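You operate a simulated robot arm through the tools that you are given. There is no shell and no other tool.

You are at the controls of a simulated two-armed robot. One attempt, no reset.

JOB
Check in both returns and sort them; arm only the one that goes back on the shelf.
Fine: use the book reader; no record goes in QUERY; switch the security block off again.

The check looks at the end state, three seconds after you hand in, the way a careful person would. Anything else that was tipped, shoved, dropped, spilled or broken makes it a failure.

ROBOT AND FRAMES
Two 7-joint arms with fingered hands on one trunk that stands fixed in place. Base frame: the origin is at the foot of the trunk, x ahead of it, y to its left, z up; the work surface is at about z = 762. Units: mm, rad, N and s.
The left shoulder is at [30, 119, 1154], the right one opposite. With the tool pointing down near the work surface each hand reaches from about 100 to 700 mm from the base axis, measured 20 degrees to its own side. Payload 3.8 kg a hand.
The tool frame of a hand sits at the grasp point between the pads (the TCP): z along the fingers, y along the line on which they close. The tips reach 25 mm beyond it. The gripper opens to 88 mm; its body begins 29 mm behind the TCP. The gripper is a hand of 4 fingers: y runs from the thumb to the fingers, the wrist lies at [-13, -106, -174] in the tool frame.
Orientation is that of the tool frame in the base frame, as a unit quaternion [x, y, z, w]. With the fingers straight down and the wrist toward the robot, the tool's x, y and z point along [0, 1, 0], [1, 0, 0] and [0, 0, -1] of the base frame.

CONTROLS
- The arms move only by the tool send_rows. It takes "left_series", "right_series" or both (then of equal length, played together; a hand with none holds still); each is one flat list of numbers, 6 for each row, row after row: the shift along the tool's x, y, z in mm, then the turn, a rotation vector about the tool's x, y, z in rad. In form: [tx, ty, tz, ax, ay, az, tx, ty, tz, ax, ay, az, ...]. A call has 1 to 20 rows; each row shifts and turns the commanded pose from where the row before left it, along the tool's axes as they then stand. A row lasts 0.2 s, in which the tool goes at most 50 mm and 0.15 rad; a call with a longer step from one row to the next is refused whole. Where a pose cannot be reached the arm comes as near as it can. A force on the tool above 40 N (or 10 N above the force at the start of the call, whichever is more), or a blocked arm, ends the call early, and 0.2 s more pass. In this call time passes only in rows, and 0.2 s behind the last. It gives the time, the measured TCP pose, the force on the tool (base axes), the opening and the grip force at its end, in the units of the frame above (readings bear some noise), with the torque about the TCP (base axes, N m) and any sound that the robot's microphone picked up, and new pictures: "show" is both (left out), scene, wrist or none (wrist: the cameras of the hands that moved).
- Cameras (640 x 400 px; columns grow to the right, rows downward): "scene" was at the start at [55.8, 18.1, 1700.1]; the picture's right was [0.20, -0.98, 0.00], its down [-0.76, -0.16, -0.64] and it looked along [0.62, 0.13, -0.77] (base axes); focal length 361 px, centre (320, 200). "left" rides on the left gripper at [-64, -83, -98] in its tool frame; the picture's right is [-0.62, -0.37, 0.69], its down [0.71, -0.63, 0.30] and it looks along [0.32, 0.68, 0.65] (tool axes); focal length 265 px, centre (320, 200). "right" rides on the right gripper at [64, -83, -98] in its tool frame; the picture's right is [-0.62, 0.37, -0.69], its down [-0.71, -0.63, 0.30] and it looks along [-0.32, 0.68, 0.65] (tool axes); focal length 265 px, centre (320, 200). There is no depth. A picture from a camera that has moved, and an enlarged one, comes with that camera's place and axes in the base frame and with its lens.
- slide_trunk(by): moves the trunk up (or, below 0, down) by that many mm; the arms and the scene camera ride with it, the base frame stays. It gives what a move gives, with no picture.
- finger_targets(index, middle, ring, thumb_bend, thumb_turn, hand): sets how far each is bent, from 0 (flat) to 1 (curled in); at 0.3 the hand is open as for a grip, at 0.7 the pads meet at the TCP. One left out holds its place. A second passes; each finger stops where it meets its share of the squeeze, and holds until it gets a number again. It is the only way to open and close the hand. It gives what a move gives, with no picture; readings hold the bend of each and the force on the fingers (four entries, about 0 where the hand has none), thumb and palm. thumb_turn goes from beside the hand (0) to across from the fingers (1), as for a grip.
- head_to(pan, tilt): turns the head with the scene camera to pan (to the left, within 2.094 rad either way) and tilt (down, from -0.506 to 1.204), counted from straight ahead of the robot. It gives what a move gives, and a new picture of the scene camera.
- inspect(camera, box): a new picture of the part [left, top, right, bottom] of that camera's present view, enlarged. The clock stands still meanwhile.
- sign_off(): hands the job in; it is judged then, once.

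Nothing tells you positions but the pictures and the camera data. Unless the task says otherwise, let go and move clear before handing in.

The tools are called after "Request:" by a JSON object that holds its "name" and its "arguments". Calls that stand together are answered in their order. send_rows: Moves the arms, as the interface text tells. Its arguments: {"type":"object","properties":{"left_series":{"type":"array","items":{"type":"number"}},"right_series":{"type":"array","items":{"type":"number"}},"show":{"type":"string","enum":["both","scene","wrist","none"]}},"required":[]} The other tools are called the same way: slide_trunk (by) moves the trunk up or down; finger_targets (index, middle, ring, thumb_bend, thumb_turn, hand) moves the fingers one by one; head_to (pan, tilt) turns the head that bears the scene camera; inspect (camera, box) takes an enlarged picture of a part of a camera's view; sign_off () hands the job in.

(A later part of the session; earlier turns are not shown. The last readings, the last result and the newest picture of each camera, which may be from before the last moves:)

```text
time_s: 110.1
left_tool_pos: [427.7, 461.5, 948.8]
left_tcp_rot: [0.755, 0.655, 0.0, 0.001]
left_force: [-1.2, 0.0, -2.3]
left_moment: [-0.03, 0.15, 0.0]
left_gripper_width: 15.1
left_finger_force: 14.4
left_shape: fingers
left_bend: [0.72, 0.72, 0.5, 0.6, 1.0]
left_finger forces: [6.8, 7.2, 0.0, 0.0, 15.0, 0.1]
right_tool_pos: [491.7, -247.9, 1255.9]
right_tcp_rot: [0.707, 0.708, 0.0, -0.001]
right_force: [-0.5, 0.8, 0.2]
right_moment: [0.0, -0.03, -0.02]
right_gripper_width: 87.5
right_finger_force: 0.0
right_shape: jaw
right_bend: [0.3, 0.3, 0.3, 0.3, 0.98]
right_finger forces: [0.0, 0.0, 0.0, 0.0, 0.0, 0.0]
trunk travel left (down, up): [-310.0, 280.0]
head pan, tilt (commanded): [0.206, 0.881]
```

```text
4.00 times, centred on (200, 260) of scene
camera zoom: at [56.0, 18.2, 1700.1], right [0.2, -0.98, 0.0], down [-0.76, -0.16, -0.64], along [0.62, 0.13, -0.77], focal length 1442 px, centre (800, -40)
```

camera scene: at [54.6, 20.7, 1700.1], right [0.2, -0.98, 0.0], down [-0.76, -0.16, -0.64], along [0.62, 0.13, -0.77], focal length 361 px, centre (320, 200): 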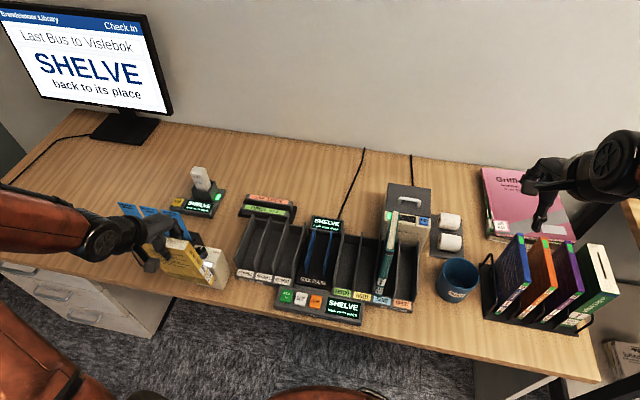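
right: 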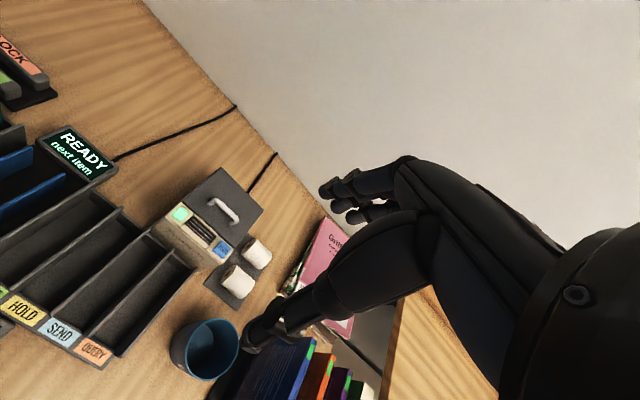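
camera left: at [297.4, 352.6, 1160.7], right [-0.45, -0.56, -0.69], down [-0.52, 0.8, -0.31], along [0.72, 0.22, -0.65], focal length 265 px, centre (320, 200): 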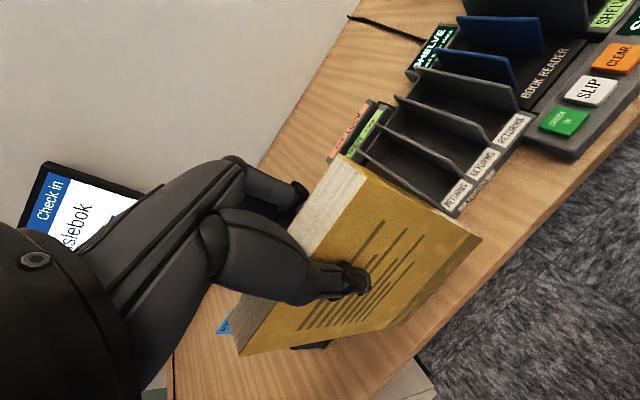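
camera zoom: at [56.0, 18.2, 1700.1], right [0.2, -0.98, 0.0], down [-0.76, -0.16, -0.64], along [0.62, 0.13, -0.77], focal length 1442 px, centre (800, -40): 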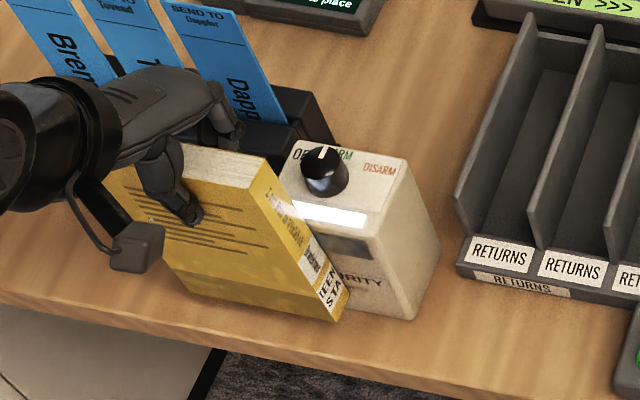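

Request:
{"name": "send_rows", "arguments": {"left_series": [-1.4, -9.9, 0, 0, 0, 0, 0, 0, -28, 0, 0, 0, 0, 0, -27, 0, 0, 0, 1.4, 9.9, 0, 0, 0, 0], "show": "none"}}

Request:
{"name": "send_rows", "arguments": {"left_series": [0.8, 6, 0, 0, 0, 0], "show": "none"}}

Request:
{"name": "inspect", "arguments": {"camera": "scene", "box": [140, 200, 260, 310]}}

```text
time_s: 111.1
left_tool_pos: [427.9, 465.0, 1004.9]
left_tcp_rot: [0.755, 0.655, 0.0, 0.001]
left_force: [-1.2, -0.2, -0.9]
left_moment: [0.0, 0.11, 0.0]
left_gripper_width: 15.1
left_finger_force: 14.0
left_shape: fingers
left_bend: [0.72, 0.72, 0.5, 0.6, 1.0]
left_finger forces: [6.9, 7.3, 0.1, 0.0, 15.1, 0.0]
right_tool_pos: [491.8, -246.8, 1256.2]
right_tcp_rot: [0.707, 0.707, 0.0, 0.0]
right_force: [0.2, 0.0, -0.1]
right_moment: [0.0, -0.05, 0.05]
right_gripper_width: 87.4
right_finger_force: 0.0
right_shape: jaw
right_bend: [0.3, 0.3, 0.3, 0.3, 0.98]
right_finger forces: [0.0, 0.1, 0.0, 0.0, 0.0, 0.0]
trunk travel left (down, up): [-310.0, 280.0]
head pan, tilt (commanded): [0.206, 0.881]
```

```text
time_s: 111.5
left_tool_pos: [433.4, 463.0, 1004.2]
left_tcp_rot: [0.755, 0.655, 0.0, 0.0]
left_force: [-1.9, 0.2, -2.5]
left_moment: [-0.01, 0.21, -0.02]
left_gripper_width: 15.0
left_finger_force: 14.4
left_shape: fingers
left_bend: [0.72, 0.72, 0.5, 0.6, 1.0]
left_finger forces: [6.1, 7.3, 0.0, 0.0, 15.5, 0.1]
right_tool_pos: [491.3, -247.7, 1256.0]
right_tcp_rot: [0.707, 0.707, -0.001, 0.0]
right_force: [0.1, -0.4, 0.5]
right_moment: [0.04, 0.03, -0.03]
right_gripper_width: 87.5
right_finger_force: 0.1
right_shape: jaw
right_bend: [0.3, 0.3, 0.3, 0.3, 0.98]
right_finger forces: [0.0, 0.0, 0.0, 0.0, 0.0, 0.1]
trunk travel left (down, up): [-310.0, 280.0]
head pan, tilt (commanded): [0.206, 0.881]
```

```text
3.64 times, centred on (200, 255) of scene
camera zoom: at [55.9, 18.3, 1700.1], right [0.2, -0.98, 0.0], down [-0.76, -0.16, -0.64], along [0.62, 0.13, -0.77], focal length 1311 px, centre (756, 0)
```

zoom: 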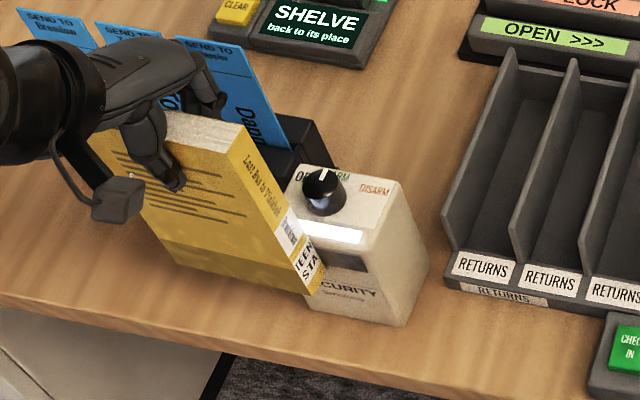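

Request:
{"name": "send_rows", "arguments": {"left_series": [-9.9, 1.4, 0, 0, 0, 0, -9.9, 1.4, 0, 0, 0, 0, -9.9, 1.4, 0, 0, 0, 0, -9.9, 1.4, 0, 0, 0, 0, -9.9, 1.4, 0, 0, 0, 0], "show": "none"}}

Request:
{"name": "inspect", "arguments": {"camera": "scene", "box": [140, 200, 260, 310]}}

```text
time_s: 112.7
left_tool_pos: [432.0, 412.5, 1002.8]
left_tcp_rot: [0.756, 0.655, 0.0, 0.001]
left_force: [-2.2, 0.7, -1.2]
left_moment: [0.06, 0.22, 0.02]
left_gripper_width: 15.3
left_finger_force: 15.2
left_shape: fingers
left_bend: [0.72, 0.72, 0.5, 0.6, 1.0]
left_finger forces: [7.0, 6.8, 0.0, 0.0, 15.7, 0.0]
right_tool_pos: [491.4, -247.5, 1255.2]
right_tcp_rot: [0.707, 0.707, 0.0, 0.001]
right_force: [-0.4, 0.1, -0.4]
right_moment: [-0.02, 0.01, 0.01]
right_gripper_width: 87.5
right_finger_force: 0.1
right_shape: jaw
right_bend: [0.3, 0.3, 0.3, 0.3, 0.98]
right_finger forces: [0.0, 0.0, 0.1, 0.0, 0.0, 0.0]
trunk travel left (down, up): [-310.0, 280.0]
head pan, tilt (commanded): [0.206, 0.881]
```

```text
3.64 times, centred on (200, 255) of scene
camera zoom: at [55.8, 17.9, 1700.1], right [0.2, -0.98, 0.0], down [-0.76, -0.16, -0.64], along [0.62, 0.13, -0.77], focal length 1311 px, centre (756, 0)
```

zoom: 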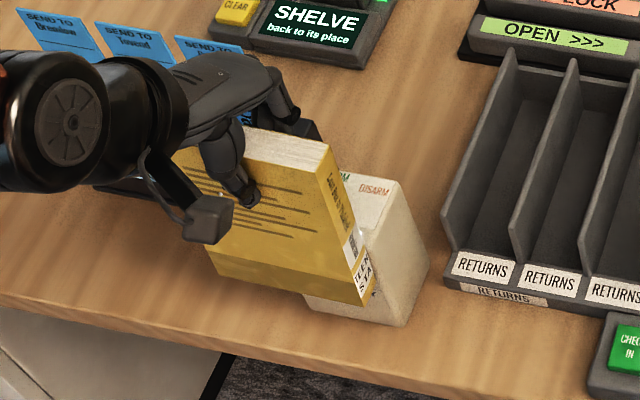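

Request:
{"name": "send_rows", "arguments": {"left_series": [-1.2, -7.9, 0, 0, 0, 0, 0, 0, -25, 0, 0, 0, -8.5, 1, -25, 0, 0, 0, 1.4, 9.9, 0, 0, 0, 0, 1.4, 9.9, 0, 0, 0, 0], "show": "none"}}

Request:
{"name": "inspect", "arguments": {"camera": "scene", "box": [140, 190, 260, 310]}}

Request:
{"name": "inspect", "arguments": {"camera": "left", "box": [200, 100, 600, 400]}}

```text
time_s: 113.9
left_tool_pos: [445.2, 405.1, 1052.4]
left_tcp_rot: [0.756, 0.655, 0.0, 0.001]
left_force: [-0.5, -0.1, -1.8]
left_moment: [-0.06, 0.05, 0.0]
left_gripper_width: 15.5
left_finger_force: 14.4
left_shape: fingers
left_bend: [0.73, 0.72, 0.5, 0.6, 1.0]
left_finger forces: [7.5, 7.5, 0.1, 0.0, 15.4, 0.0]
right_tool_pos: [493.6, -247.4, 1256.4]
right_tcp_rot: [0.707, 0.707, 0.0, 0.0]
right_force: [-0.6, 0.7, 0.6]
right_moment: [0.02, -0.01, -0.01]
right_gripper_width: 87.7
right_finger_force: 0.1
right_shape: jaw
right_bend: [0.3, 0.3, 0.3, 0.3, 0.98]
right_finger forces: [0.0, 0.0, 0.1, 0.0, 0.0, 0.1]
trunk travel left (down, up): [-310.0, 280.0]
head pan, tilt (commanded): [0.206, 0.881]
```

```text
3.33 times, centred on (200, 250) of scene
camera zoom: at [56.0, 18.1, 1700.1], right [0.2, -0.98, 0.0], down [-0.76, -0.16, -0.64], along [0.62, 0.13, -0.77], focal length 1202 px, centre (720, 33)
```

zoom: 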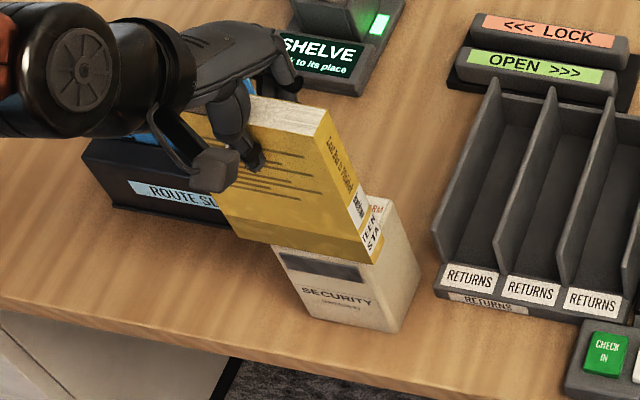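

```text
1.33 times, centred on (400, 250) of left
camera zoom: at [353.0, 352.5, 1151.6], right [-0.45, -0.56, -0.69], down [-0.52, 0.8, -0.31], along [0.72, 0.22, -0.65], focal length 354 px, centre (213, 133)
```

zoom: 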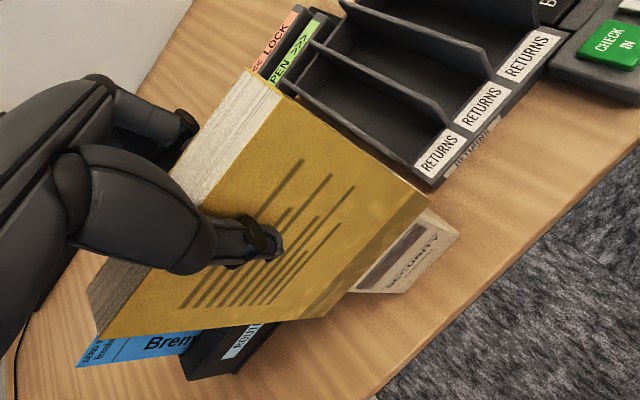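

Request:
{"name": "send_rows", "arguments": {"left_series": [0, 0, 6, 0, 0, 0, 0, 0, 4, 0, 0, 0], "show": "none"}}

Request:
{"name": "send_rows", "arguments": {"left_series": [0, 0, 3, 0, 0, 0], "show": "none"}}

Request:
{"name": "inspect", "arguments": {"camera": "scene", "box": [140, 190, 260, 310]}}

```text
time_s: 114.5
left_tool_pos: [446.5, 404.2, 1043.7]
left_tcp_rot: [0.755, 0.656, 0.002, 0.001]
left_force: [-0.9, 1.1, 2.3]
left_moment: [0.01, 0.08, 0.01]
left_gripper_width: 15.2
left_finger_force: 16.1
left_shape: fingers
left_bend: [0.73, 0.72, 0.5, 0.6, 1.0]
left_finger forces: [7.8, 7.8, 0.1, 0.0, 15.8, 0.0]
right_tool_pos: [491.4, -248.9, 1256.0]
right_tcp_rot: [0.707, 0.707, 0.0, 0.0]
right_force: [-0.1, -0.5, -0.7]
right_moment: [0.02, -0.02, 0.02]
right_gripper_width: 87.4
right_finger_force: 0.1
right_shape: jaw
right_bend: [0.3, 0.3, 0.3, 0.3, 0.98]
right_finger forces: [0.0, 0.0, 0.0, 0.1, 0.1, 0.0]
trunk travel left (down, up): [-310.0, 280.0]
head pan, tilt (commanded): [0.206, 0.881]
```

```text
time_s: 114.9
left_tool_pos: [445.6, 406.1, 1041.4]
left_tcp_rot: [0.755, 0.656, 0.003, 0.0]
left_force: [-0.2, 2.8, 11.8]
left_moment: [0.08, 0.16, 0.0]
left_gripper_width: 15.3
left_finger_force: 16.6
left_shape: fingers
left_bend: [0.73, 0.73, 0.5, 0.6, 1.0]
left_finger forces: [8.4, 8.3, 0.0, 0.0, 16.5, 0.0]
right_tool_pos: [489.6, -247.2, 1255.8]
right_tcp_rot: [0.707, 0.707, 0.0, 0.0]
right_force: [-1.1, 0.6, 0.1]
right_moment: [-0.02, 0.0, -0.03]
right_gripper_width: 87.6
right_finger_force: 0.0
right_shape: jaw
right_bend: [0.3, 0.3, 0.3, 0.3, 0.98]
right_finger forces: [0.0, 0.0, 0.0, 0.0, 0.0, 0.1]
trunk travel left (down, up): [-310.0, 280.0]
head pan, tilt (commanded): [0.206, 0.881]
```

```text
3.33 times, centred on (200, 250) of scene
camera zoom: at [54.5, 17.8, 1700.3], right [0.2, -0.98, 0.0], down [-0.75, -0.16, -0.64], along [0.62, 0.13, -0.77], focal length 1202 px, centre (720, 33)
```

zoom: 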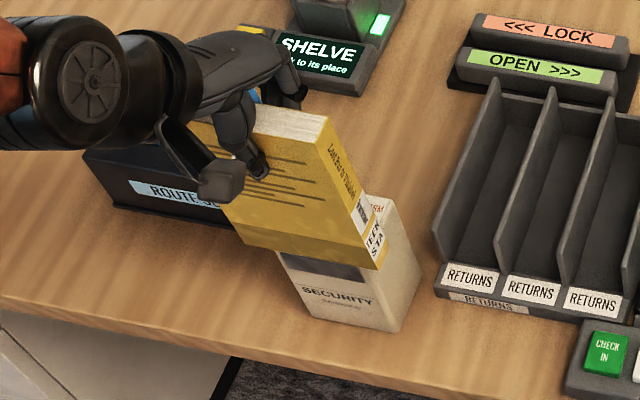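

Request:
{"name": "send_rows", "arguments": {"left_series": [0, 0, -2, 0, 0, 0, 0, 0, 0, 0, 0, 0, 0, 0, 0, 0, 0, 0, 0, 0, 0, 0, 0, 0, 0, 0, 0, 0, 0, 0, 0, 0, 0, 0, 0, 0], "show": "none"}}

Request:
{"name": "inspect", "arguments": {"camera": "scene", "box": [180, 230, 250, 300]}}

Request:
{"name": "inspect", "arguments": {"camera": "scene", "box": [0, 0, 200, 140]}}

```text
time_s: 116.3
left_tool_pos: [445.1, 405.3, 1042.0]
left_tcp_rot: [0.756, 0.655, 0.001, 0.001]
left_force: [0.7, 3.3, 10.6]
left_moment: [0.09, 0.15, 0.03]
left_gripper_width: 15.3
left_finger_force: 16.6
left_shape: fingers
left_bend: [0.73, 0.73, 0.5, 0.6, 1.0]
left_finger forces: [8.4, 8.7, 0.0, 0.0, 16.8, 0.1]
right_tool_pos: [490.8, -248.5, 1255.4]
right_tcp_rot: [0.707, 0.707, 0.0, 0.001]
right_force: [-0.2, 0.4, 0.3]
right_moment: [0.0, -0.02, 0.0]
right_gripper_width: 87.4
right_finger_force: 0.0
right_shape: jaw
right_bend: [0.3, 0.3, 0.3, 0.3, 0.98]
right_finger forces: [0.0, 0.0, 0.0, 0.1, 0.0, 0.1]
trunk travel left (down, up): [-310.0, 280.0]
head pan, tilt (commanded): [0.206, 0.881]
```

```text
5.71 times, centred on (215, 265) of scene
camera zoom: at [54.7, 17.8, 1700.2], right [0.2, -0.98, 0.0], down [-0.76, -0.16, -0.64], along [0.62, 0.13, -0.77], focal length 2060 px, centre (920, -171)
```

zoom: 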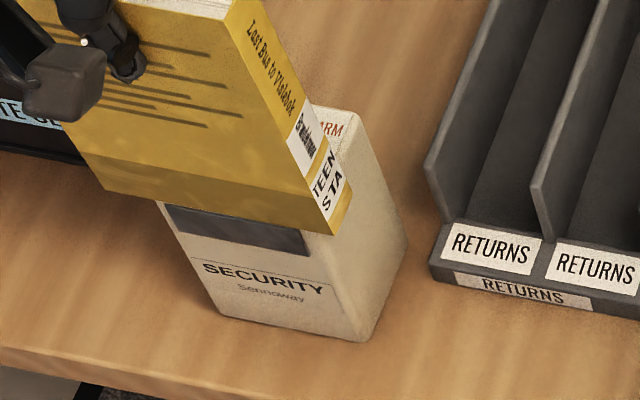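

```text
2.86 times, centred on (100, 70) of scene
camera zoom: at [54.7, 17.8, 1700.2], right [0.2, -0.98, 0.0], down [-0.76, -0.16, -0.64], along [0.62, 0.13, -0.77], focal length 1030 px, centre (949, 571)
```

zoom: 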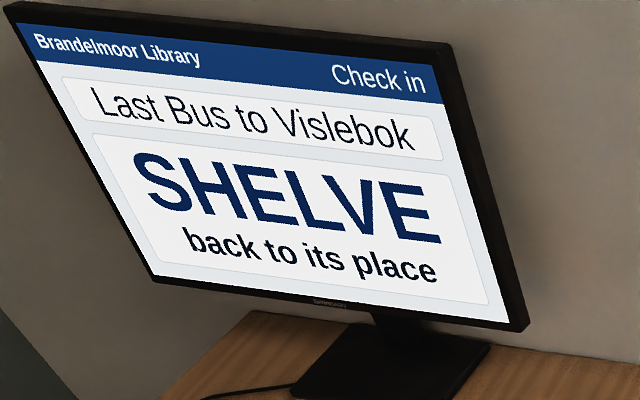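

No response from cover or bottom-edge contact. The security strip is usually in the spine, so I will try presenting the spine itself to the front plate. I back away and turn the book so that its spine faces the block.

Request:
{"name": "send_rows", "arguments": {"left_series": [0, 0, -15, 0, 0, 0, -5, -35, 0, 0, 0, 0, -5, -35, 0, 0, 0, 0, 0, 0, 0, 0, 0, -0.14, 0, 0, 0, 0, 0, -0.14, 0, 0, 0, 0, 0, -0.14, 0, 0, 0, 0, 0, -0.14, 0, 0, 0, 0, 0, -0.14], "show": "both"}}

```text
time_s: 118.1
left_tool_pos: [374.4, 403.9, 1058.3]
left_tcp_rot: [0.484, 0.875, 0.001, 0.0]
left_force: [-0.3, -0.3, -2.3]
left_moment: [0.01, -0.04, 0.0]
left_gripper_width: 15.1
left_finger_force: 15.2
left_shape: fingers
left_bend: [0.73, 0.72, 0.5, 0.6, 1.0]
left_finger forces: [7.6, 7.7, 0.2, 0.0, 15.6, 0.0]
right_tool_pos: [492.9, -248.1, 1255.8]
right_tcp_rot: [0.707, 0.707, 0.0, 0.0]
right_force: [0.7, -0.2, 0.5]
right_moment: [-0.03, -0.01, -0.03]
right_gripper_width: 87.7
right_finger_force: 0.1
right_shape: jaw
right_bend: [0.3, 0.3, 0.3, 0.3, 0.98]
right_finger forces: [0.1, 0.0, 0.0, 0.1, 0.0, 0.0]
trunk travel left (down, up): [-310.0, 280.0]
head pan, tilt (commanded): [0.206, 0.881]
camera scene: at [56.2, 17.8, 1700.1], right [0.2, -0.98, 0.0], down [-0.76, -0.16, -0.64], along [0.62, 0.13, -0.77], focal length 361 px, centre (320, 200)
camera left: at [337.2, 304.7, 1157.0], right [0.02, -0.72, -0.69], down [-0.91, 0.27, -0.31], along [0.41, 0.64, -0.65], focal length 265 px, centre (320, 200)
```

scene: 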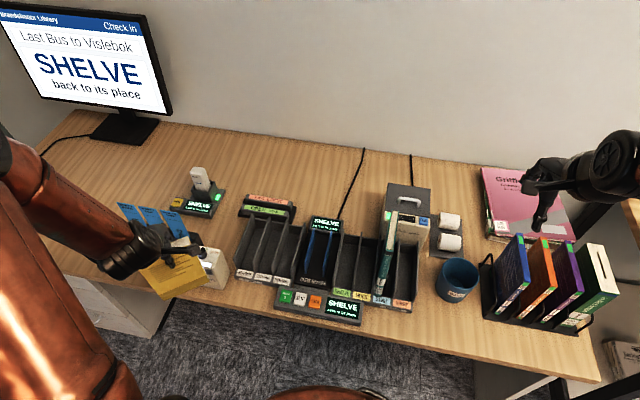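
left: 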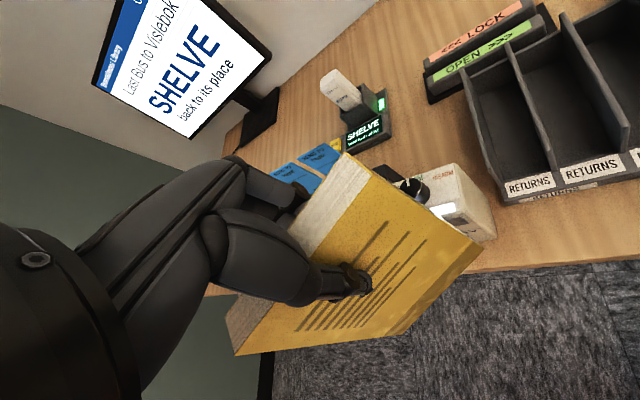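

Request:
{"name": "send_rows", "arguments": {"left_series": [0, 0, 0, 0, 0, -0.145, 0, 0, 0, 0, 0, -0.145, 0, 0, 0, 0, 0, -0.145, 0, 0, 0, 0, 0, -0.145, 0, 0, 0, 0, 0, -0.145, 0, 0, 0, 0, 0, -0.145], "show": "both"}}

Request:
{"name": "inspect", "arguments": {"camera": "scene", "box": [120, 200, 260, 320]}}

```text
time_s: 119.5
left_tool_pos: [374.9, 405.0, 1058.4]
left_tcp_rot: [0.071, 0.997, 0.0, 0.001]
left_force: [-0.3, 0.5, -2.3]
left_moment: [-0.02, -0.01, -0.03]
left_gripper_width: 15.1
left_finger_force: 15.0
left_shape: fingers
left_bend: [0.73, 0.72, 0.5, 0.6, 1.0]
left_finger forces: [7.6, 7.6, 0.0, 0.0, 15.3, 0.1]
right_tool_pos: [492.0, -247.3, 1255.5]
right_tcp_rot: [0.707, 0.708, 0.0, 0.001]
right_force: [0.2, 0.2, -0.3]
right_moment: [0.02, -0.03, 0.04]
right_gripper_width: 87.7
right_finger_force: 0.1
right_shape: jaw
right_bend: [0.3, 0.3, 0.3, 0.3, 0.98]
right_finger forces: [0.0, 0.1, 0.0, 0.0, 0.1, 0.0]
trunk travel left (down, up): [-310.0, 280.0]
head pan, tilt (commanded): [0.206, 0.881]
camera scene: at [56.4, 17.7, 1700.1], right [0.2, -0.98, 0.0], down [-0.76, -0.16, -0.64], along [0.62, 0.13, -0.77], focal length 361 px, centre (320, 200)
camera left: at [426.2, 312.1, 1157.3], right [0.56, -0.45, -0.69], down [-0.8, -0.52, -0.31], along [-0.22, 0.72, -0.65], focal length 265 px, centre (320, 200)
```

scene: 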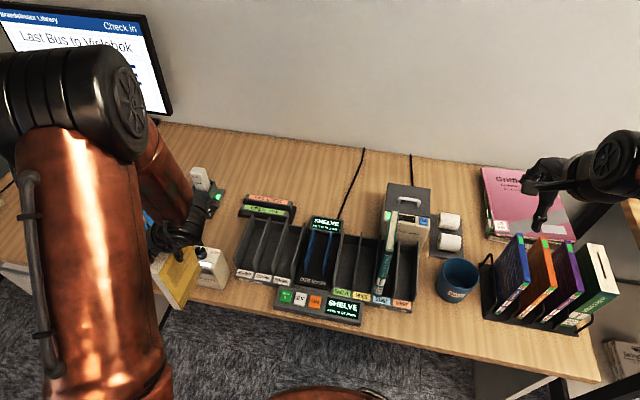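
left: 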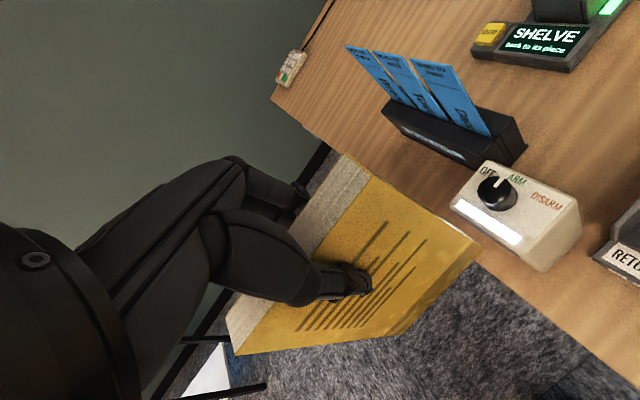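

```text
3.33 times, centred on (190, 260) of scene
camera zoom: at [56.4, 17.7, 1700.1], right [0.2, -0.98, 0.0], down [-0.76, -0.16, -0.64], along [0.62, 0.13, -0.77], focal length 1202 px, centre (753, 0)
```

zoom: 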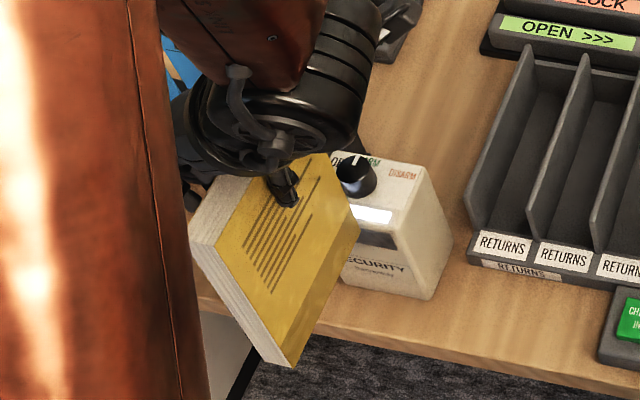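

Request:
{"name": "inspect", "arguments": {"camera": "left", "box": [420, 140, 600, 290]}}

```text
2.67 times, centred on (510, 215) of left
camera zoom: at [426.2, 312.1, 1157.3], right [0.56, -0.45, -0.69], down [-0.8, -0.52, -0.31], along [-0.22, 0.72, -0.65], focal length 708 px, centre (-187, 160)
```

zoom: 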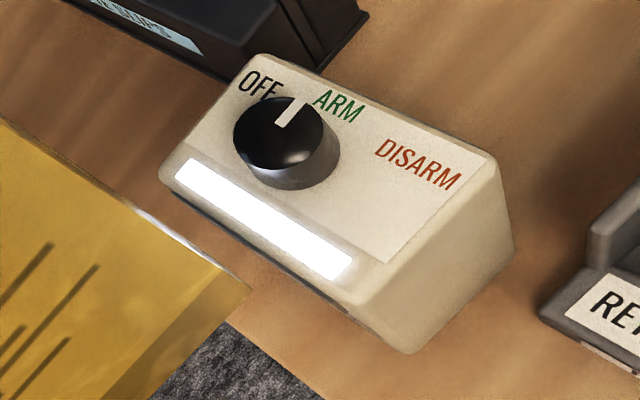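

Request:
{"name": "send_rows", "arguments": {"left_series": [1.5, 10.9, 40, 0, 0, 0, 0, 0, 42, 0, 0, 0, 0, 0, 41, 0, 0, 0], "show": "none"}}

Request:
{"name": "inspect", "arguments": {"camera": "left", "box": [280, 120, 600, 360]}}

Request:
{"name": "inspect", "arguments": {"camera": "scene", "box": [140, 220, 250, 320]}}

```text
time_s: 120.3
left_tool_pos: [375.9, 416.3, 930.9]
left_tcp_rot: [0.072, 0.997, 0.0, 0.001]
left_force: [0.3, 0.3, -1.9]
left_moment: [-0.02, 0.0, 0.02]
left_gripper_width: 15.0
left_finger_force: 14.6
left_shape: fingers
left_bend: [0.73, 0.72, 0.5, 0.6, 1.0]
left_finger forces: [7.4, 7.4, 0.0, 0.0, 15.0, 0.0]
right_tool_pos: [491.7, -246.9, 1256.4]
right_tcp_rot: [0.707, 0.707, -0.001, -0.001]
right_force: [0.2, 0.0, 0.3]
right_moment: [-0.02, -0.01, -0.01]
right_gripper_width: 87.7
right_finger_force: 0.0
right_shape: jaw
right_bend: [0.3, 0.3, 0.3, 0.3, 0.98]
right_finger forces: [0.0, 0.1, 0.1, 0.1, 0.1, 0.0]
trunk travel left (down, up): [-310.0, 280.0]
head pan, tilt (commanded): [0.206, 0.881]
```

```text
1.67 times, centred on (440, 240) of left
camera zoom: at [427.0, 324.2, 1030.6], right [0.56, -0.45, -0.69], down [-0.8, -0.52, -0.31], along [-0.22, 0.72, -0.65], focal length 442 px, centre (120, 133)
```

zoom: 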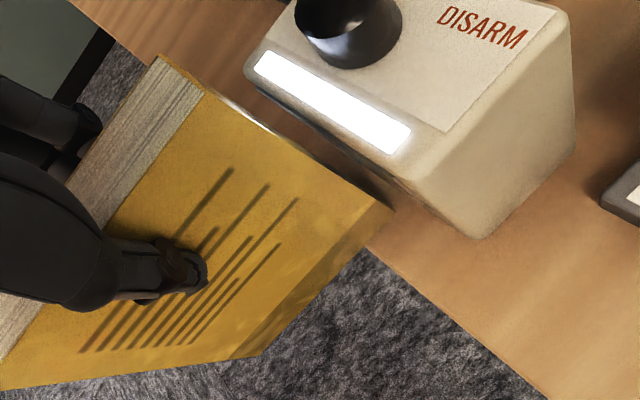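

```text
4.00 times, centred on (195, 270) of scene
camera zoom: at [56.8, 18.7, 1700.0], right [0.2, -0.98, 0.0], down [-0.76, -0.16, -0.64], along [0.62, 0.13, -0.77], focal length 1442 px, centre (820, -80)
```

zoom: 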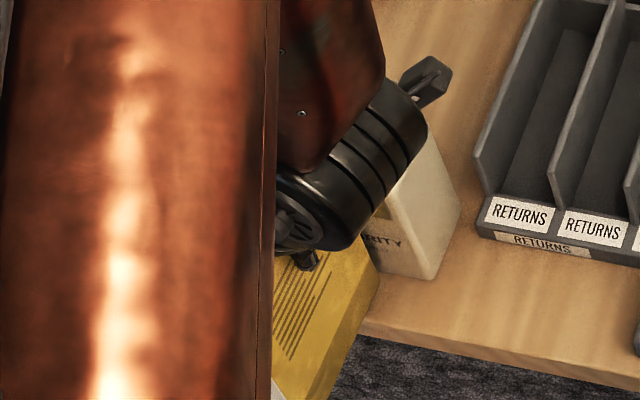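

Request:
{"name": "send_rows", "arguments": {"left_series": [-7.9, 1.1, 0, 0, 0, 0, -5.9, 0.8, 0, 0, 0, 0], "show": "none"}}

Request:
{"name": "send_rows", "arguments": {"left_series": [-4, 0.6, 0, 0, 0, 0, 0, 0, 0, 0, 0, 0], "show": "none"}}

Request:
{"name": "inspect", "arguments": {"camera": "left", "box": [280, 120, 600, 360]}}

```text
time_s: 120.9
left_tool_pos: [387.0, 414.3, 933.1]
left_tcp_rot: [0.07, 0.998, 0.0, 0.001]
left_force: [-3.5, 0.5, -2.4]
left_moment: [0.02, 0.12, 0.05]
left_gripper_width: 15.2
left_finger_force: 16.0
left_shape: fingers
left_bend: [0.73, 0.72, 0.5, 0.6, 1.0]
left_finger forces: [7.3, 8.3, 0.0, 0.0, 15.5, 0.1]
right_tool_pos: [490.9, -247.3, 1256.2]
right_tcp_rot: [0.707, 0.707, -0.001, 0.001]
right_force: [-0.8, 0.7, 0.4]
right_moment: [0.0, 0.01, 0.0]
right_gripper_width: 87.6
right_finger_force: 0.2
right_shape: jaw
right_bend: [0.3, 0.3, 0.3, 0.3, 0.98]
right_finger forces: [0.1, 0.0, 0.0, 0.0, 0.0, 0.0]
trunk travel left (down, up): [-310.0, 280.0]
head pan, tilt (commanded): [0.206, 0.881]
```

```text
time_s: 121.5
left_tool_pos: [392.3, 416.9, 934.9]
left_tcp_rot: [0.071, 0.997, -0.001, 0.0]
left_force: [-8.1, 0.5, -0.4]
left_moment: [-0.02, 0.29, 0.03]
left_gripper_width: 15.6
left_finger_force: 16.1
left_shape: fingers
left_bend: [0.73, 0.73, 0.5, 0.6, 1.0]
left_finger forces: [6.8, 9.5, 0.0, 0.0, 16.5, 0.0]
right_tool_pos: [490.9, -247.8, 1255.7]
right_tcp_rot: [0.707, 0.707, 0.001, 0.0]
right_force: [0.0, 0.0, 1.1]
right_moment: [0.01, 0.01, 0.02]
right_gripper_width: 87.7
right_finger_force: 0.0
right_shape: jaw
right_bend: [0.3, 0.3, 0.3, 0.3, 0.98]
right_finger forces: [0.1, 0.0, 0.0, 0.0, 0.0, 0.0]
trunk travel left (down, up): [-310.0, 280.0]
head pan, tilt (commanded): [0.206, 0.881]
```

```text
1.67 times, centred on (440, 240) of left
camera zoom: at [443.0, 323.4, 1033.7], right [0.56, -0.45, -0.69], down [-0.8, -0.52, -0.31], along [-0.22, 0.72, -0.65], focal length 442 px, centre (120, 133)
```

zoom: 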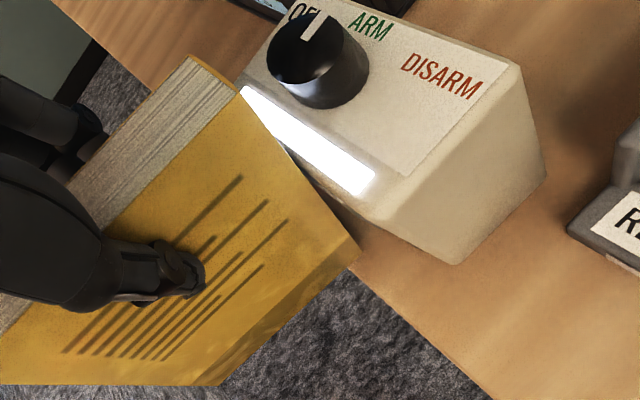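

Contact but no sound; I back off a little so as not to push the block, and stroke the spine slowly up and down along the plate.

Request:
{"name": "send_rows", "arguments": {"left_series": [5, -0.7, 0, 0, 0, 0, 0, 0, 0, 0, 0, 0, 0, 0, -12, 0, 0, 0, 0, 0, -12, 0, 0, 0, 0, 0, -12, 0, 0, 0, 0, 0, -12, 0, 0, 0, 0, 0, -12, 0, 0, 0, 0, 0, -12, 0, 0, 0, 0, 0, 0, 0, 0, 0, 0, 0, 0, 0, 0, 0], "show": "none"}}

Request:
{"name": "inspect", "arguments": {"camera": "left", "box": [280, 120, 600, 360]}}

```text
time_s: 123.7
left_tool_pos: [387.2, 413.9, 1007.7]
left_tcp_rot: [0.071, 0.997, 0.0, 0.001]
left_force: [0.1, 0.0, -3.0]
left_moment: [0.02, 0.0, 0.03]
left_gripper_width: 15.5
left_finger_force: 15.2
left_shape: fingers
left_bend: [0.73, 0.73, 0.5, 0.6, 1.0]
left_finger forces: [7.0, 7.9, 0.0, 0.0, 14.8, 0.0]
right_tool_pos: [492.0, -247.7, 1255.7]
right_tcp_rot: [0.707, 0.707, 0.0, 0.0]
right_force: [0.6, 0.2, -0.5]
right_moment: [0.03, 0.0, 0.01]
right_gripper_width: 87.6
right_finger_force: 0.1
right_shape: jaw
right_bend: [0.3, 0.3, 0.3, 0.3, 0.98]
right_finger forces: [0.1, 0.0, 0.1, 0.1, 0.0, 0.0]
trunk travel left (down, up): [-310.0, 280.0]
head pan, tilt (commanded): [0.206, 0.881]
```

```text
1.67 times, centred on (440, 240) of left
camera zoom: at [438.3, 322.8, 1106.7], right [0.56, -0.45, -0.69], down [-0.8, -0.52, -0.31], along [-0.22, 0.72, -0.65], focal length 442 px, centre (120, 133)
```

zoom: 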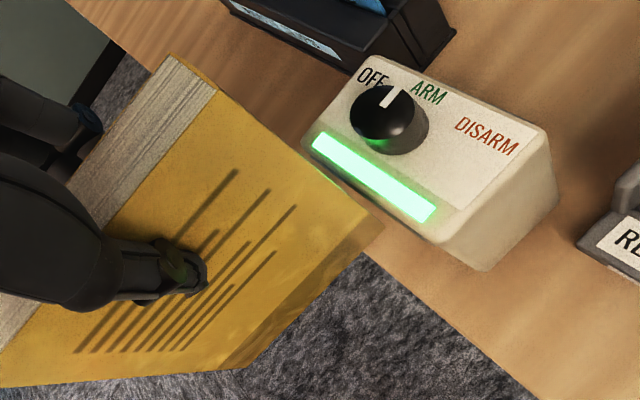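

The strip has turned green, so the block has responded to the spine passing it. I move the book away and watch whether the strip changes.

Request:
{"name": "send_rows", "arguments": {"left_series": [0, 0, 0, 0, 0, 0], "show": "none"}}

Request:
{"name": "inspect", "arguments": {"camera": "left", "box": [420, 140, 600, 290]}}

Request:
{"name": "send_rows", "arguments": {"left_series": [10, -1.4, -10, 0, 0, 0, 20, -2.8, -20, 0, 0, 0, 20, -2.8, -20, 0, 0, 0], "show": "none"}}

Request:
{"name": "inspect", "arguments": {"camera": "left", "box": [420, 140, 600, 290]}}

Request:
{"name": "inspect", "arguments": {"camera": "scene", "box": [180, 230, 250, 300]}}

```text
time_s: 124.1
left_tool_pos: [388.5, 415.0, 1006.9]
left_tcp_rot: [0.072, 0.997, 0.0, 0.0]
left_force: [-1.1, 0.3, -2.0]
left_moment: [0.01, 0.0, -0.04]
left_gripper_width: 15.1
left_finger_force: 15.3
left_shape: fingers
left_bend: [0.73, 0.73, 0.5, 0.6, 1.0]
left_finger forces: [6.9, 7.9, 0.0, 0.0, 14.9, 0.0]
right_tool_pos: [492.1, -248.7, 1255.4]
right_tcp_rot: [0.707, 0.707, 0.0, 0.0]
right_force: [0.3, -1.2, -0.1]
right_moment: [-0.01, 0.0, -0.04]
right_gripper_width: 87.9
right_finger_force: 0.0
right_shape: jaw
right_bend: [0.3, 0.3, 0.3, 0.3, 0.98]
right_finger forces: [0.1, 0.0, 0.1, 0.1, 0.0, 0.0]
trunk travel left (down, up): [-310.0, 280.0]
head pan, tilt (commanded): [0.206, 0.881]
```

```text
2.67 times, centred on (510, 215) of left
camera zoom: at [438.4, 322.8, 1106.5], right [0.56, -0.45, -0.69], down [-0.8, -0.52, -0.31], along [-0.22, 0.72, -0.65], focal length 708 px, centre (-187, 160)
```

zoom: 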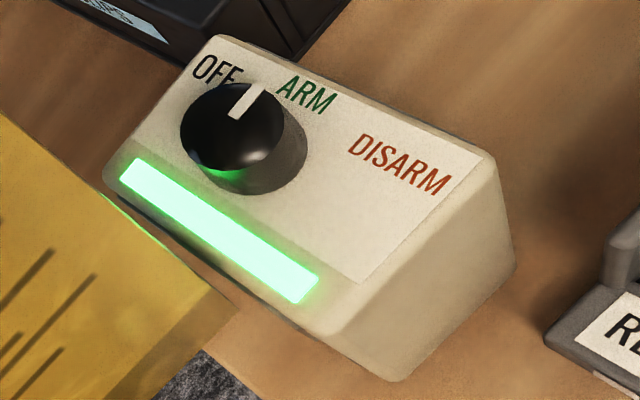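

```text
time_s: 124.9
left_tool_pos: [335.0, 415.6, 1058.6]
left_tcp_rot: [0.072, 0.997, 0.0, 0.002]
left_force: [0.9, -0.1, -1.9]
left_moment: [0.0, -0.01, 0.02]
left_gripper_width: 15.1
left_finger_force: 15.2
left_shape: fingers
left_bend: [0.73, 0.73, 0.5, 0.6, 1.0]
left_finger forces: [7.0, 7.7, 0.1, 0.0, 14.7, 0.1]
right_tool_pos: [491.6, -249.4, 1255.0]
right_tcp_rot: [0.707, 0.707, 0.0, 0.001]
right_force: [-0.2, 0.0, 0.5]
right_moment: [0.0, 0.0, -0.02]
right_gripper_width: 87.5
right_finger_force: 0.1
right_shape: jaw
right_bend: [0.3, 0.3, 0.3, 0.3, 0.98]
right_finger forces: [0.0, 0.0, 0.0, 0.1, 0.0, 0.0]
trunk travel left (down, up): [-310.0, 280.0]
head pan, tilt (commanded): [0.206, 0.881]
```

```text
2.67 times, centred on (510, 215) of left
camera zoom: at [386.2, 322.5, 1158.6], right [0.56, -0.45, -0.69], down [-0.8, -0.52, -0.31], along [-0.22, 0.72, -0.65], focal length 708 px, centre (-187, 160)
```

zoom: 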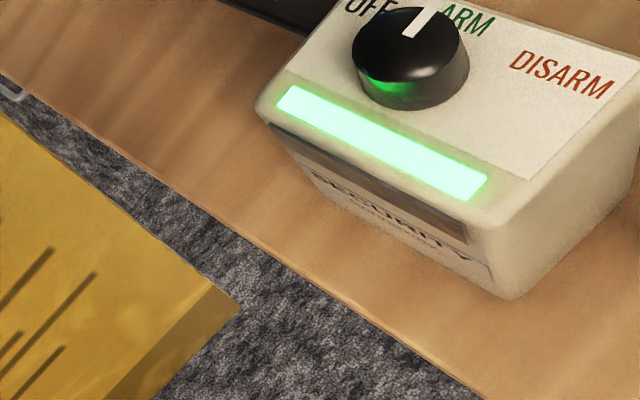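

```text
5.71 times, centred on (215, 265) of scene
camera zoom: at [54.8, 18.0, 1700.1], right [0.2, -0.98, 0.0], down [-0.76, -0.16, -0.64], along [0.62, 0.13, -0.77], focal length 2060 px, centre (920, -171)
```

zoom: 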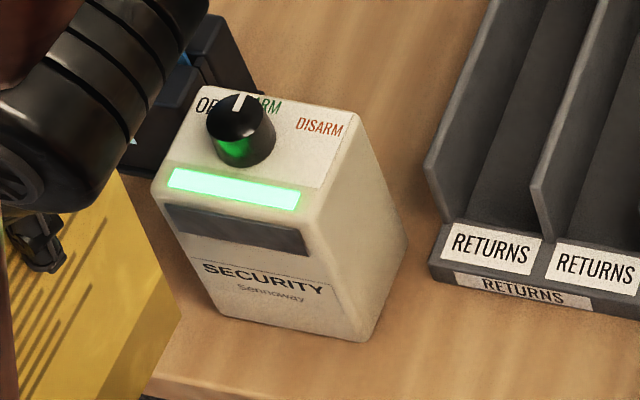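

The strip stays green: the yellow book is armed, and the block has not moved. Now I carry the book back the way it came toward the sorting rack.

Request:
{"name": "send_rows", "arguments": {"left_series": [0, 0, 0, 0, 0, 0.1428, 0, 0, 0, 0, 0, 0.1428, 0, 0, 0, 0, 0, 0.1428, 0, 0, 0, 0, 0, 0.1428, 0, 0, 0, 0, 0, 0.1428, 0, 0, 0, 0, 0, 0.1428, 0, 0, 0, 0, 0, 0.1428, 0, 0, 0, 0, 0, 0.1428, 0, 0, 0, 0, 0, 0.1428, 0, 0, 0, 0, 0, 0.1428, 0, 0, 0, 0, 0, 0.1428], "show": "scene"}}

Request:
{"name": "inspect", "arguments": {"camera": "scene", "box": [110, 190, 250, 300]}}

```text
time_s: 127.3
left_tool_pos: [336.5, 415.9, 1055.8]
left_tcp_rot: [0.756, 0.655, 0.0, 0.001]
left_force: [-0.6, 0.1, -1.3]
left_moment: [0.01, 0.0, 0.0]
left_gripper_width: 15.0
left_finger_force: 14.5
left_shape: fingers
left_bend: [0.73, 0.73, 0.5, 0.6, 1.0]
left_finger forces: [6.9, 7.3, 0.0, 0.1, 14.1, 0.0]
right_tool_pos: [492.1, -248.0, 1255.7]
right_tcp_rot: [0.707, 0.707, 0.0, 0.0]
right_force: [0.6, 0.2, -0.4]
right_moment: [0.02, 0.03, 0.02]
right_gripper_width: 87.4
right_finger_force: 0.1
right_shape: jaw
right_bend: [0.3, 0.3, 0.3, 0.3, 0.98]
right_finger forces: [0.1, 0.1, 0.0, 0.1, 0.0, 0.0]
trunk travel left (down, up): [-310.0, 280.0]
head pan, tilt (commanded): [0.206, 0.881]
camera scene: at [55.7, 18.7, 1700.1], right [0.2, -0.98, 0.0], down [-0.76, -0.16, -0.64], along [0.62, 0.13, -0.77], focal length 361 px, centre (320, 200)
```

scene: 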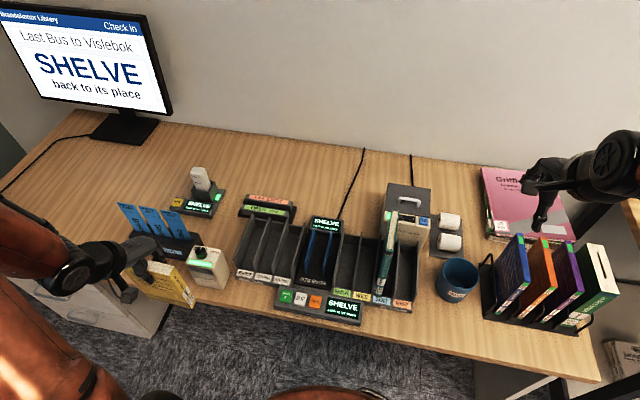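

```text
3.64 times, centred on (180, 245) of scene
camera zoom: at [55.7, 18.7, 1700.1], right [0.2, -0.98, 0.0], down [-0.76, -0.16, -0.64], along [0.62, 0.13, -0.77], focal length 1311 px, centre (829, 36)
```

zoom: 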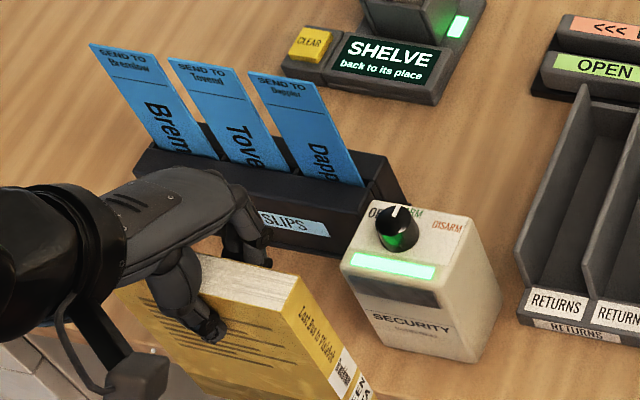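

Request:
{"name": "send_rows", "arguments": {"left_series": [-43.3, 14.9, 0, 0, 0, 0, -43.3, 14.9, 0, 0, 0, 0, -43.3, 14.9, 0, 0, 0, 0, -43.3, 14.9, 0, 0, 0, 0, -43.3, 14.9, 0, 0, 0, 0, -43.3, 14.9, 0, 0, 0, 0, -43.3, 14.9, 0, 0, 0, 0, 0, 0, 0, 0, 0, 0.1428, 0, 0, 0, 0, 0, 0.1428, 0, 0, 0, 0, 0, 0.1428, 0, 0, 0, 0, 0, 0.1428, 0, 0, 0, 0, 0, 0.1428, 0, 0, 0, 0, 0, 0.1428, 0, 0, 0, 0, 0, 0.1428, 0, 0, 0, 0, 0, 0.1428, 0, 0, 0, 0, 0, 0.1428, 0, 0, 0, 0, 0, 0.1428, 0, 0, 0, 0, 0, 0.1428], "show": "both"}}

```text
time_s: 131.1
left_tool_pos: [398.5, 98.6, 1056.1]
left_tcp_rot: [0.997, -0.072, 0.001, 0.0]
left_force: [0.6, -0.1, -2.2]
left_moment: [0.02, 0.05, 0.0]
left_gripper_width: 14.7
left_finger_force: 13.9
left_shape: fingers
left_bend: [0.73, 0.73, 0.5, 0.6, 1.0]
left_finger forces: [6.6, 7.2, 0.0, 0.1, 13.8, 0.0]
right_tool_pos: [492.6, -247.6, 1255.4]
right_tcp_rot: [0.707, 0.707, 0.0, 0.0]
right_force: [1.0, 0.0, 0.3]
right_moment: [-0.02, -0.01, 0.02]
right_gripper_width: 87.4
right_finger_force: 0.0
right_shape: jaw
right_bend: [0.3, 0.3, 0.3, 0.3, 0.98]
right_finger forces: [0.0, 0.1, 0.0, 0.1, 0.0, 0.0]
trunk travel left (down, up): [-310.0, 280.0]
head pan, tilt (commanded): [0.206, 0.881]
camera scene: at [56.4, 17.8, 1700.1], right [0.2, -0.98, 0.0], down [-0.76, -0.16, -0.64], along [0.62, 0.13, -0.77], focal length 361 px, centre (320, 200)
camera left: at [345.3, 190.6, 1155.5], right [-0.56, 0.45, -0.69], down [0.8, 0.52, -0.3], along [0.22, -0.72, -0.65], focal length 265 px, centre (320, 200)
```

scene: 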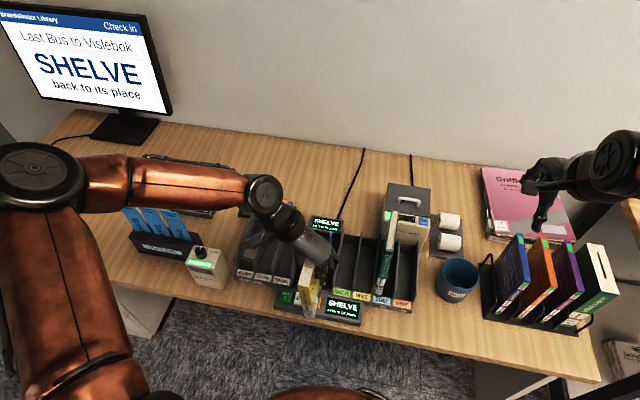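
left: 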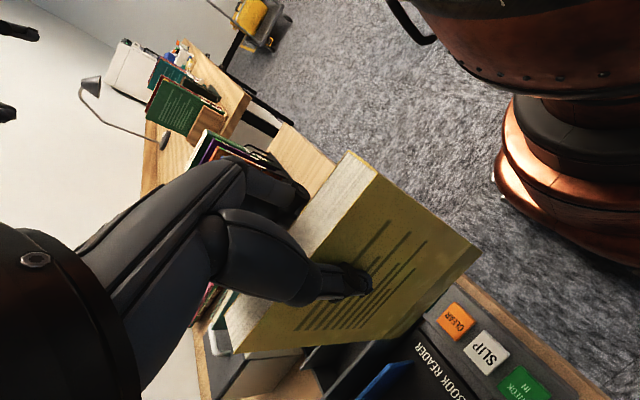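

Request:
{"name": "send_rows", "arguments": {"left_series": [43.2, 7.6, 0, 0, 0, 0, 43.2, 7.6, 0, 0, 0, 0, 43.2, 7.6, 0, 0, 0, 0, 43.2, 7.6, 0, 0, 0, 0], "show": "none"}}

Request:
{"name": "inspect", "arguments": {"camera": "scene", "box": [300, 170, 400, 310]}}

Request:
{"name": "inspect", "arguments": {"camera": "left", "box": [220, 80, 560, 400]}}

Request:
{"name": "inspect", "arguments": {"camera": "right", "box": [0, 0, 240, 240]}}

```text
time_s: 132.1
left_tool_pos: [566.8, 43.8, 1056.6]
left_tcp_rot: [0.997, -0.072, 0.0, -0.001]
left_force: [1.0, -0.3, -2.3]
left_moment: [0.02, 0.04, 0.0]
left_gripper_width: 14.8
left_finger_force: 14.4
left_shape: fingers
left_bend: [0.73, 0.73, 0.5, 0.6, 1.0]
left_finger forces: [6.9, 7.2, 0.1, 0.1, 14.0, 0.0]
right_tool_pos: [494.7, -249.7, 1254.3]
right_tcp_rot: [0.707, 0.707, 0.0, -0.002]
right_force: [-0.2, 0.0, -0.3]
right_moment: [0.02, 0.0, -0.03]
right_gripper_width: 87.6
right_finger_force: 0.1
right_shape: jaw
right_bend: [0.3, 0.3, 0.3, 0.3, 0.98]
right_finger forces: [0.1, 0.0, 0.1, 0.0, 0.0, 0.0]
trunk travel left (down, up): [-310.0, 280.0]
head pan, tilt (commanded): [0.206, 0.881]
```

```text
2.86 times, centred on (350, 240) of scene
camera zoom: at [57.8, 16.2, 1700.0], right [0.2, -0.98, 0.0], down [-0.76, -0.16, -0.64], along [0.62, 0.13, -0.77], focal length 1030 px, centre (234, 86)
```

zoom: 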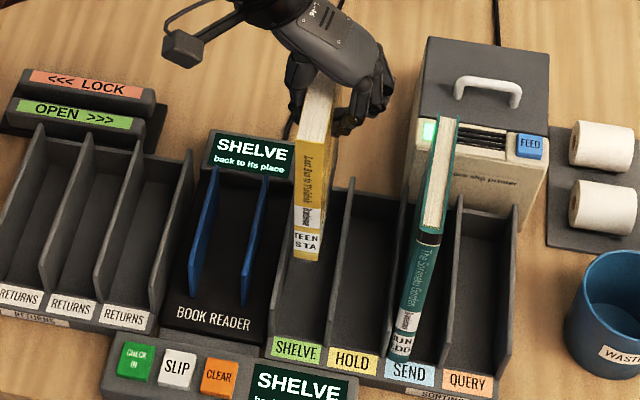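

```text
1.25 times, centred on (390, 240) of left
camera zoom: at [515.0, 134.5, 1154.7], right [-0.56, 0.45, -0.69], down [0.8, 0.52, -0.3], along [0.22, -0.72, -0.65], focal length 332 px, centre (232, 150)
```

zoom: 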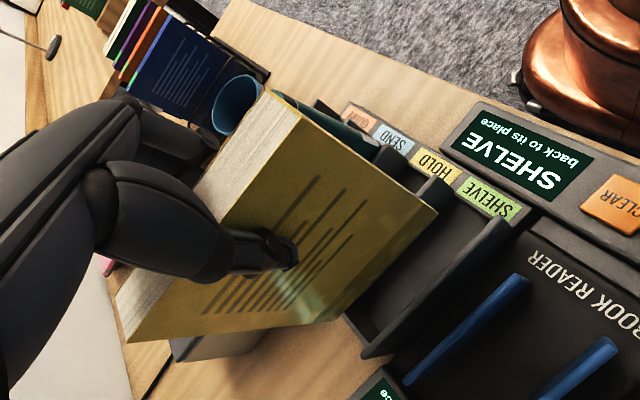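

```text
1.67 times, centred on (120, 120) of right
camera zoom: at [410.1, -186.1, 1352.0], right [0.37, -0.62, 0.69], down [-0.63, -0.71, -0.3], along [0.68, -0.32, -0.66], focal length 442 px, centre (653, 333)
```

zoom: 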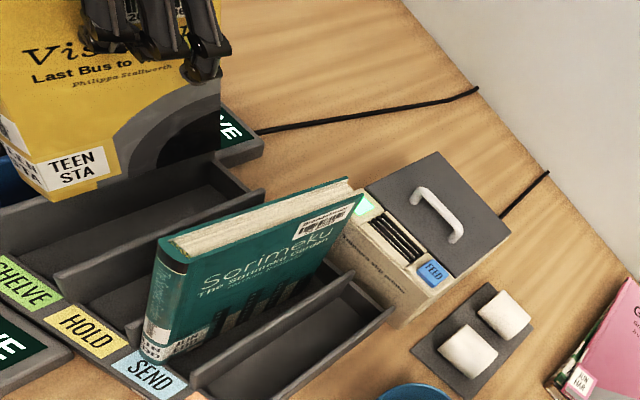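

Request:
{"name": "send_rows", "arguments": {"left_series": [0.4, 2.5, 25, 0, 0, 0, 0, 0, 30, 0, 0, 0], "show": "none"}}

Request:
{"name": "inspect", "arguments": {"camera": "scene", "box": [310, 180, 400, 310]}}

Request:
{"name": "inspect", "arguments": {"camera": "left", "box": [220, 80, 560, 400]}}

Request:
{"name": "inspect", "arguments": {"camera": "right", "box": [0, 0, 200, 200]}}

```text
time_s: 132.7
left_tool_pos: [567.3, 42.5, 1002.6]
left_tcp_rot: [0.997, -0.071, 0.001, -0.001]
left_force: [0.4, 0.1, -2.2]
left_moment: [0.04, 0.04, 0.05]
left_gripper_width: 14.6
left_finger_force: 13.6
left_shape: fingers
left_bend: [0.73, 0.73, 0.5, 0.6, 1.0]
left_finger forces: [6.6, 7.5, 0.1, 0.1, 14.2, 0.0]
right_tool_pos: [492.0, -246.7, 1255.6]
right_tcp_rot: [0.707, 0.707, 0.0, 0.0]
right_force: [0.1, -0.1, 0.4]
right_moment: [-0.01, 0.02, 0.01]
right_gripper_width: 87.7
right_finger_force: 0.0
right_shape: jaw
right_bend: [0.3, 0.3, 0.3, 0.3, 0.98]
right_finger forces: [0.0, 0.1, 0.0, 0.0, 0.1, 0.1]
trunk travel left (down, up): [-310.0, 280.0]
head pan, tilt (commanded): [0.206, 0.881]
```

```text
3.08 times, centred on (355, 245) of scene
camera zoom: at [56.5, 18.1, 1700.1], right [0.2, -0.98, 0.0], down [-0.76, -0.16, -0.64], along [0.62, 0.13, -0.77], focal length 1109 px, centre (212, 62)
```

zoom: 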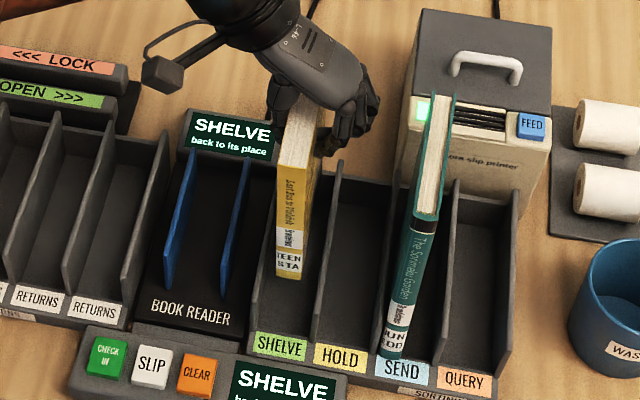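

```text
1.25 times, centred on (390, 240) of left
camera zoom: at [514.0, 133.8, 1101.4], right [-0.56, 0.45, -0.69], down [0.8, 0.52, -0.3], along [0.23, -0.72, -0.65], focal length 332 px, centre (232, 150)
```

zoom: 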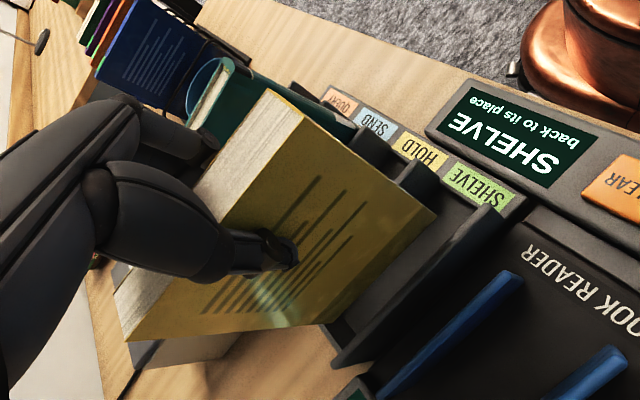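

```text
2.00 times, centred on (100, 100) of right
camera zoom: at [409.0, -184.6, 1352.6], right [0.37, -0.62, 0.69], down [-0.63, -0.71, -0.3], along [0.68, -0.32, -0.65], focal length 531 px, centre (760, 400)
```

zoom: 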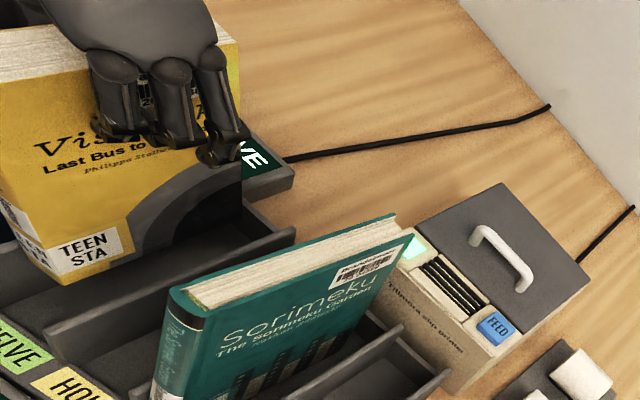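

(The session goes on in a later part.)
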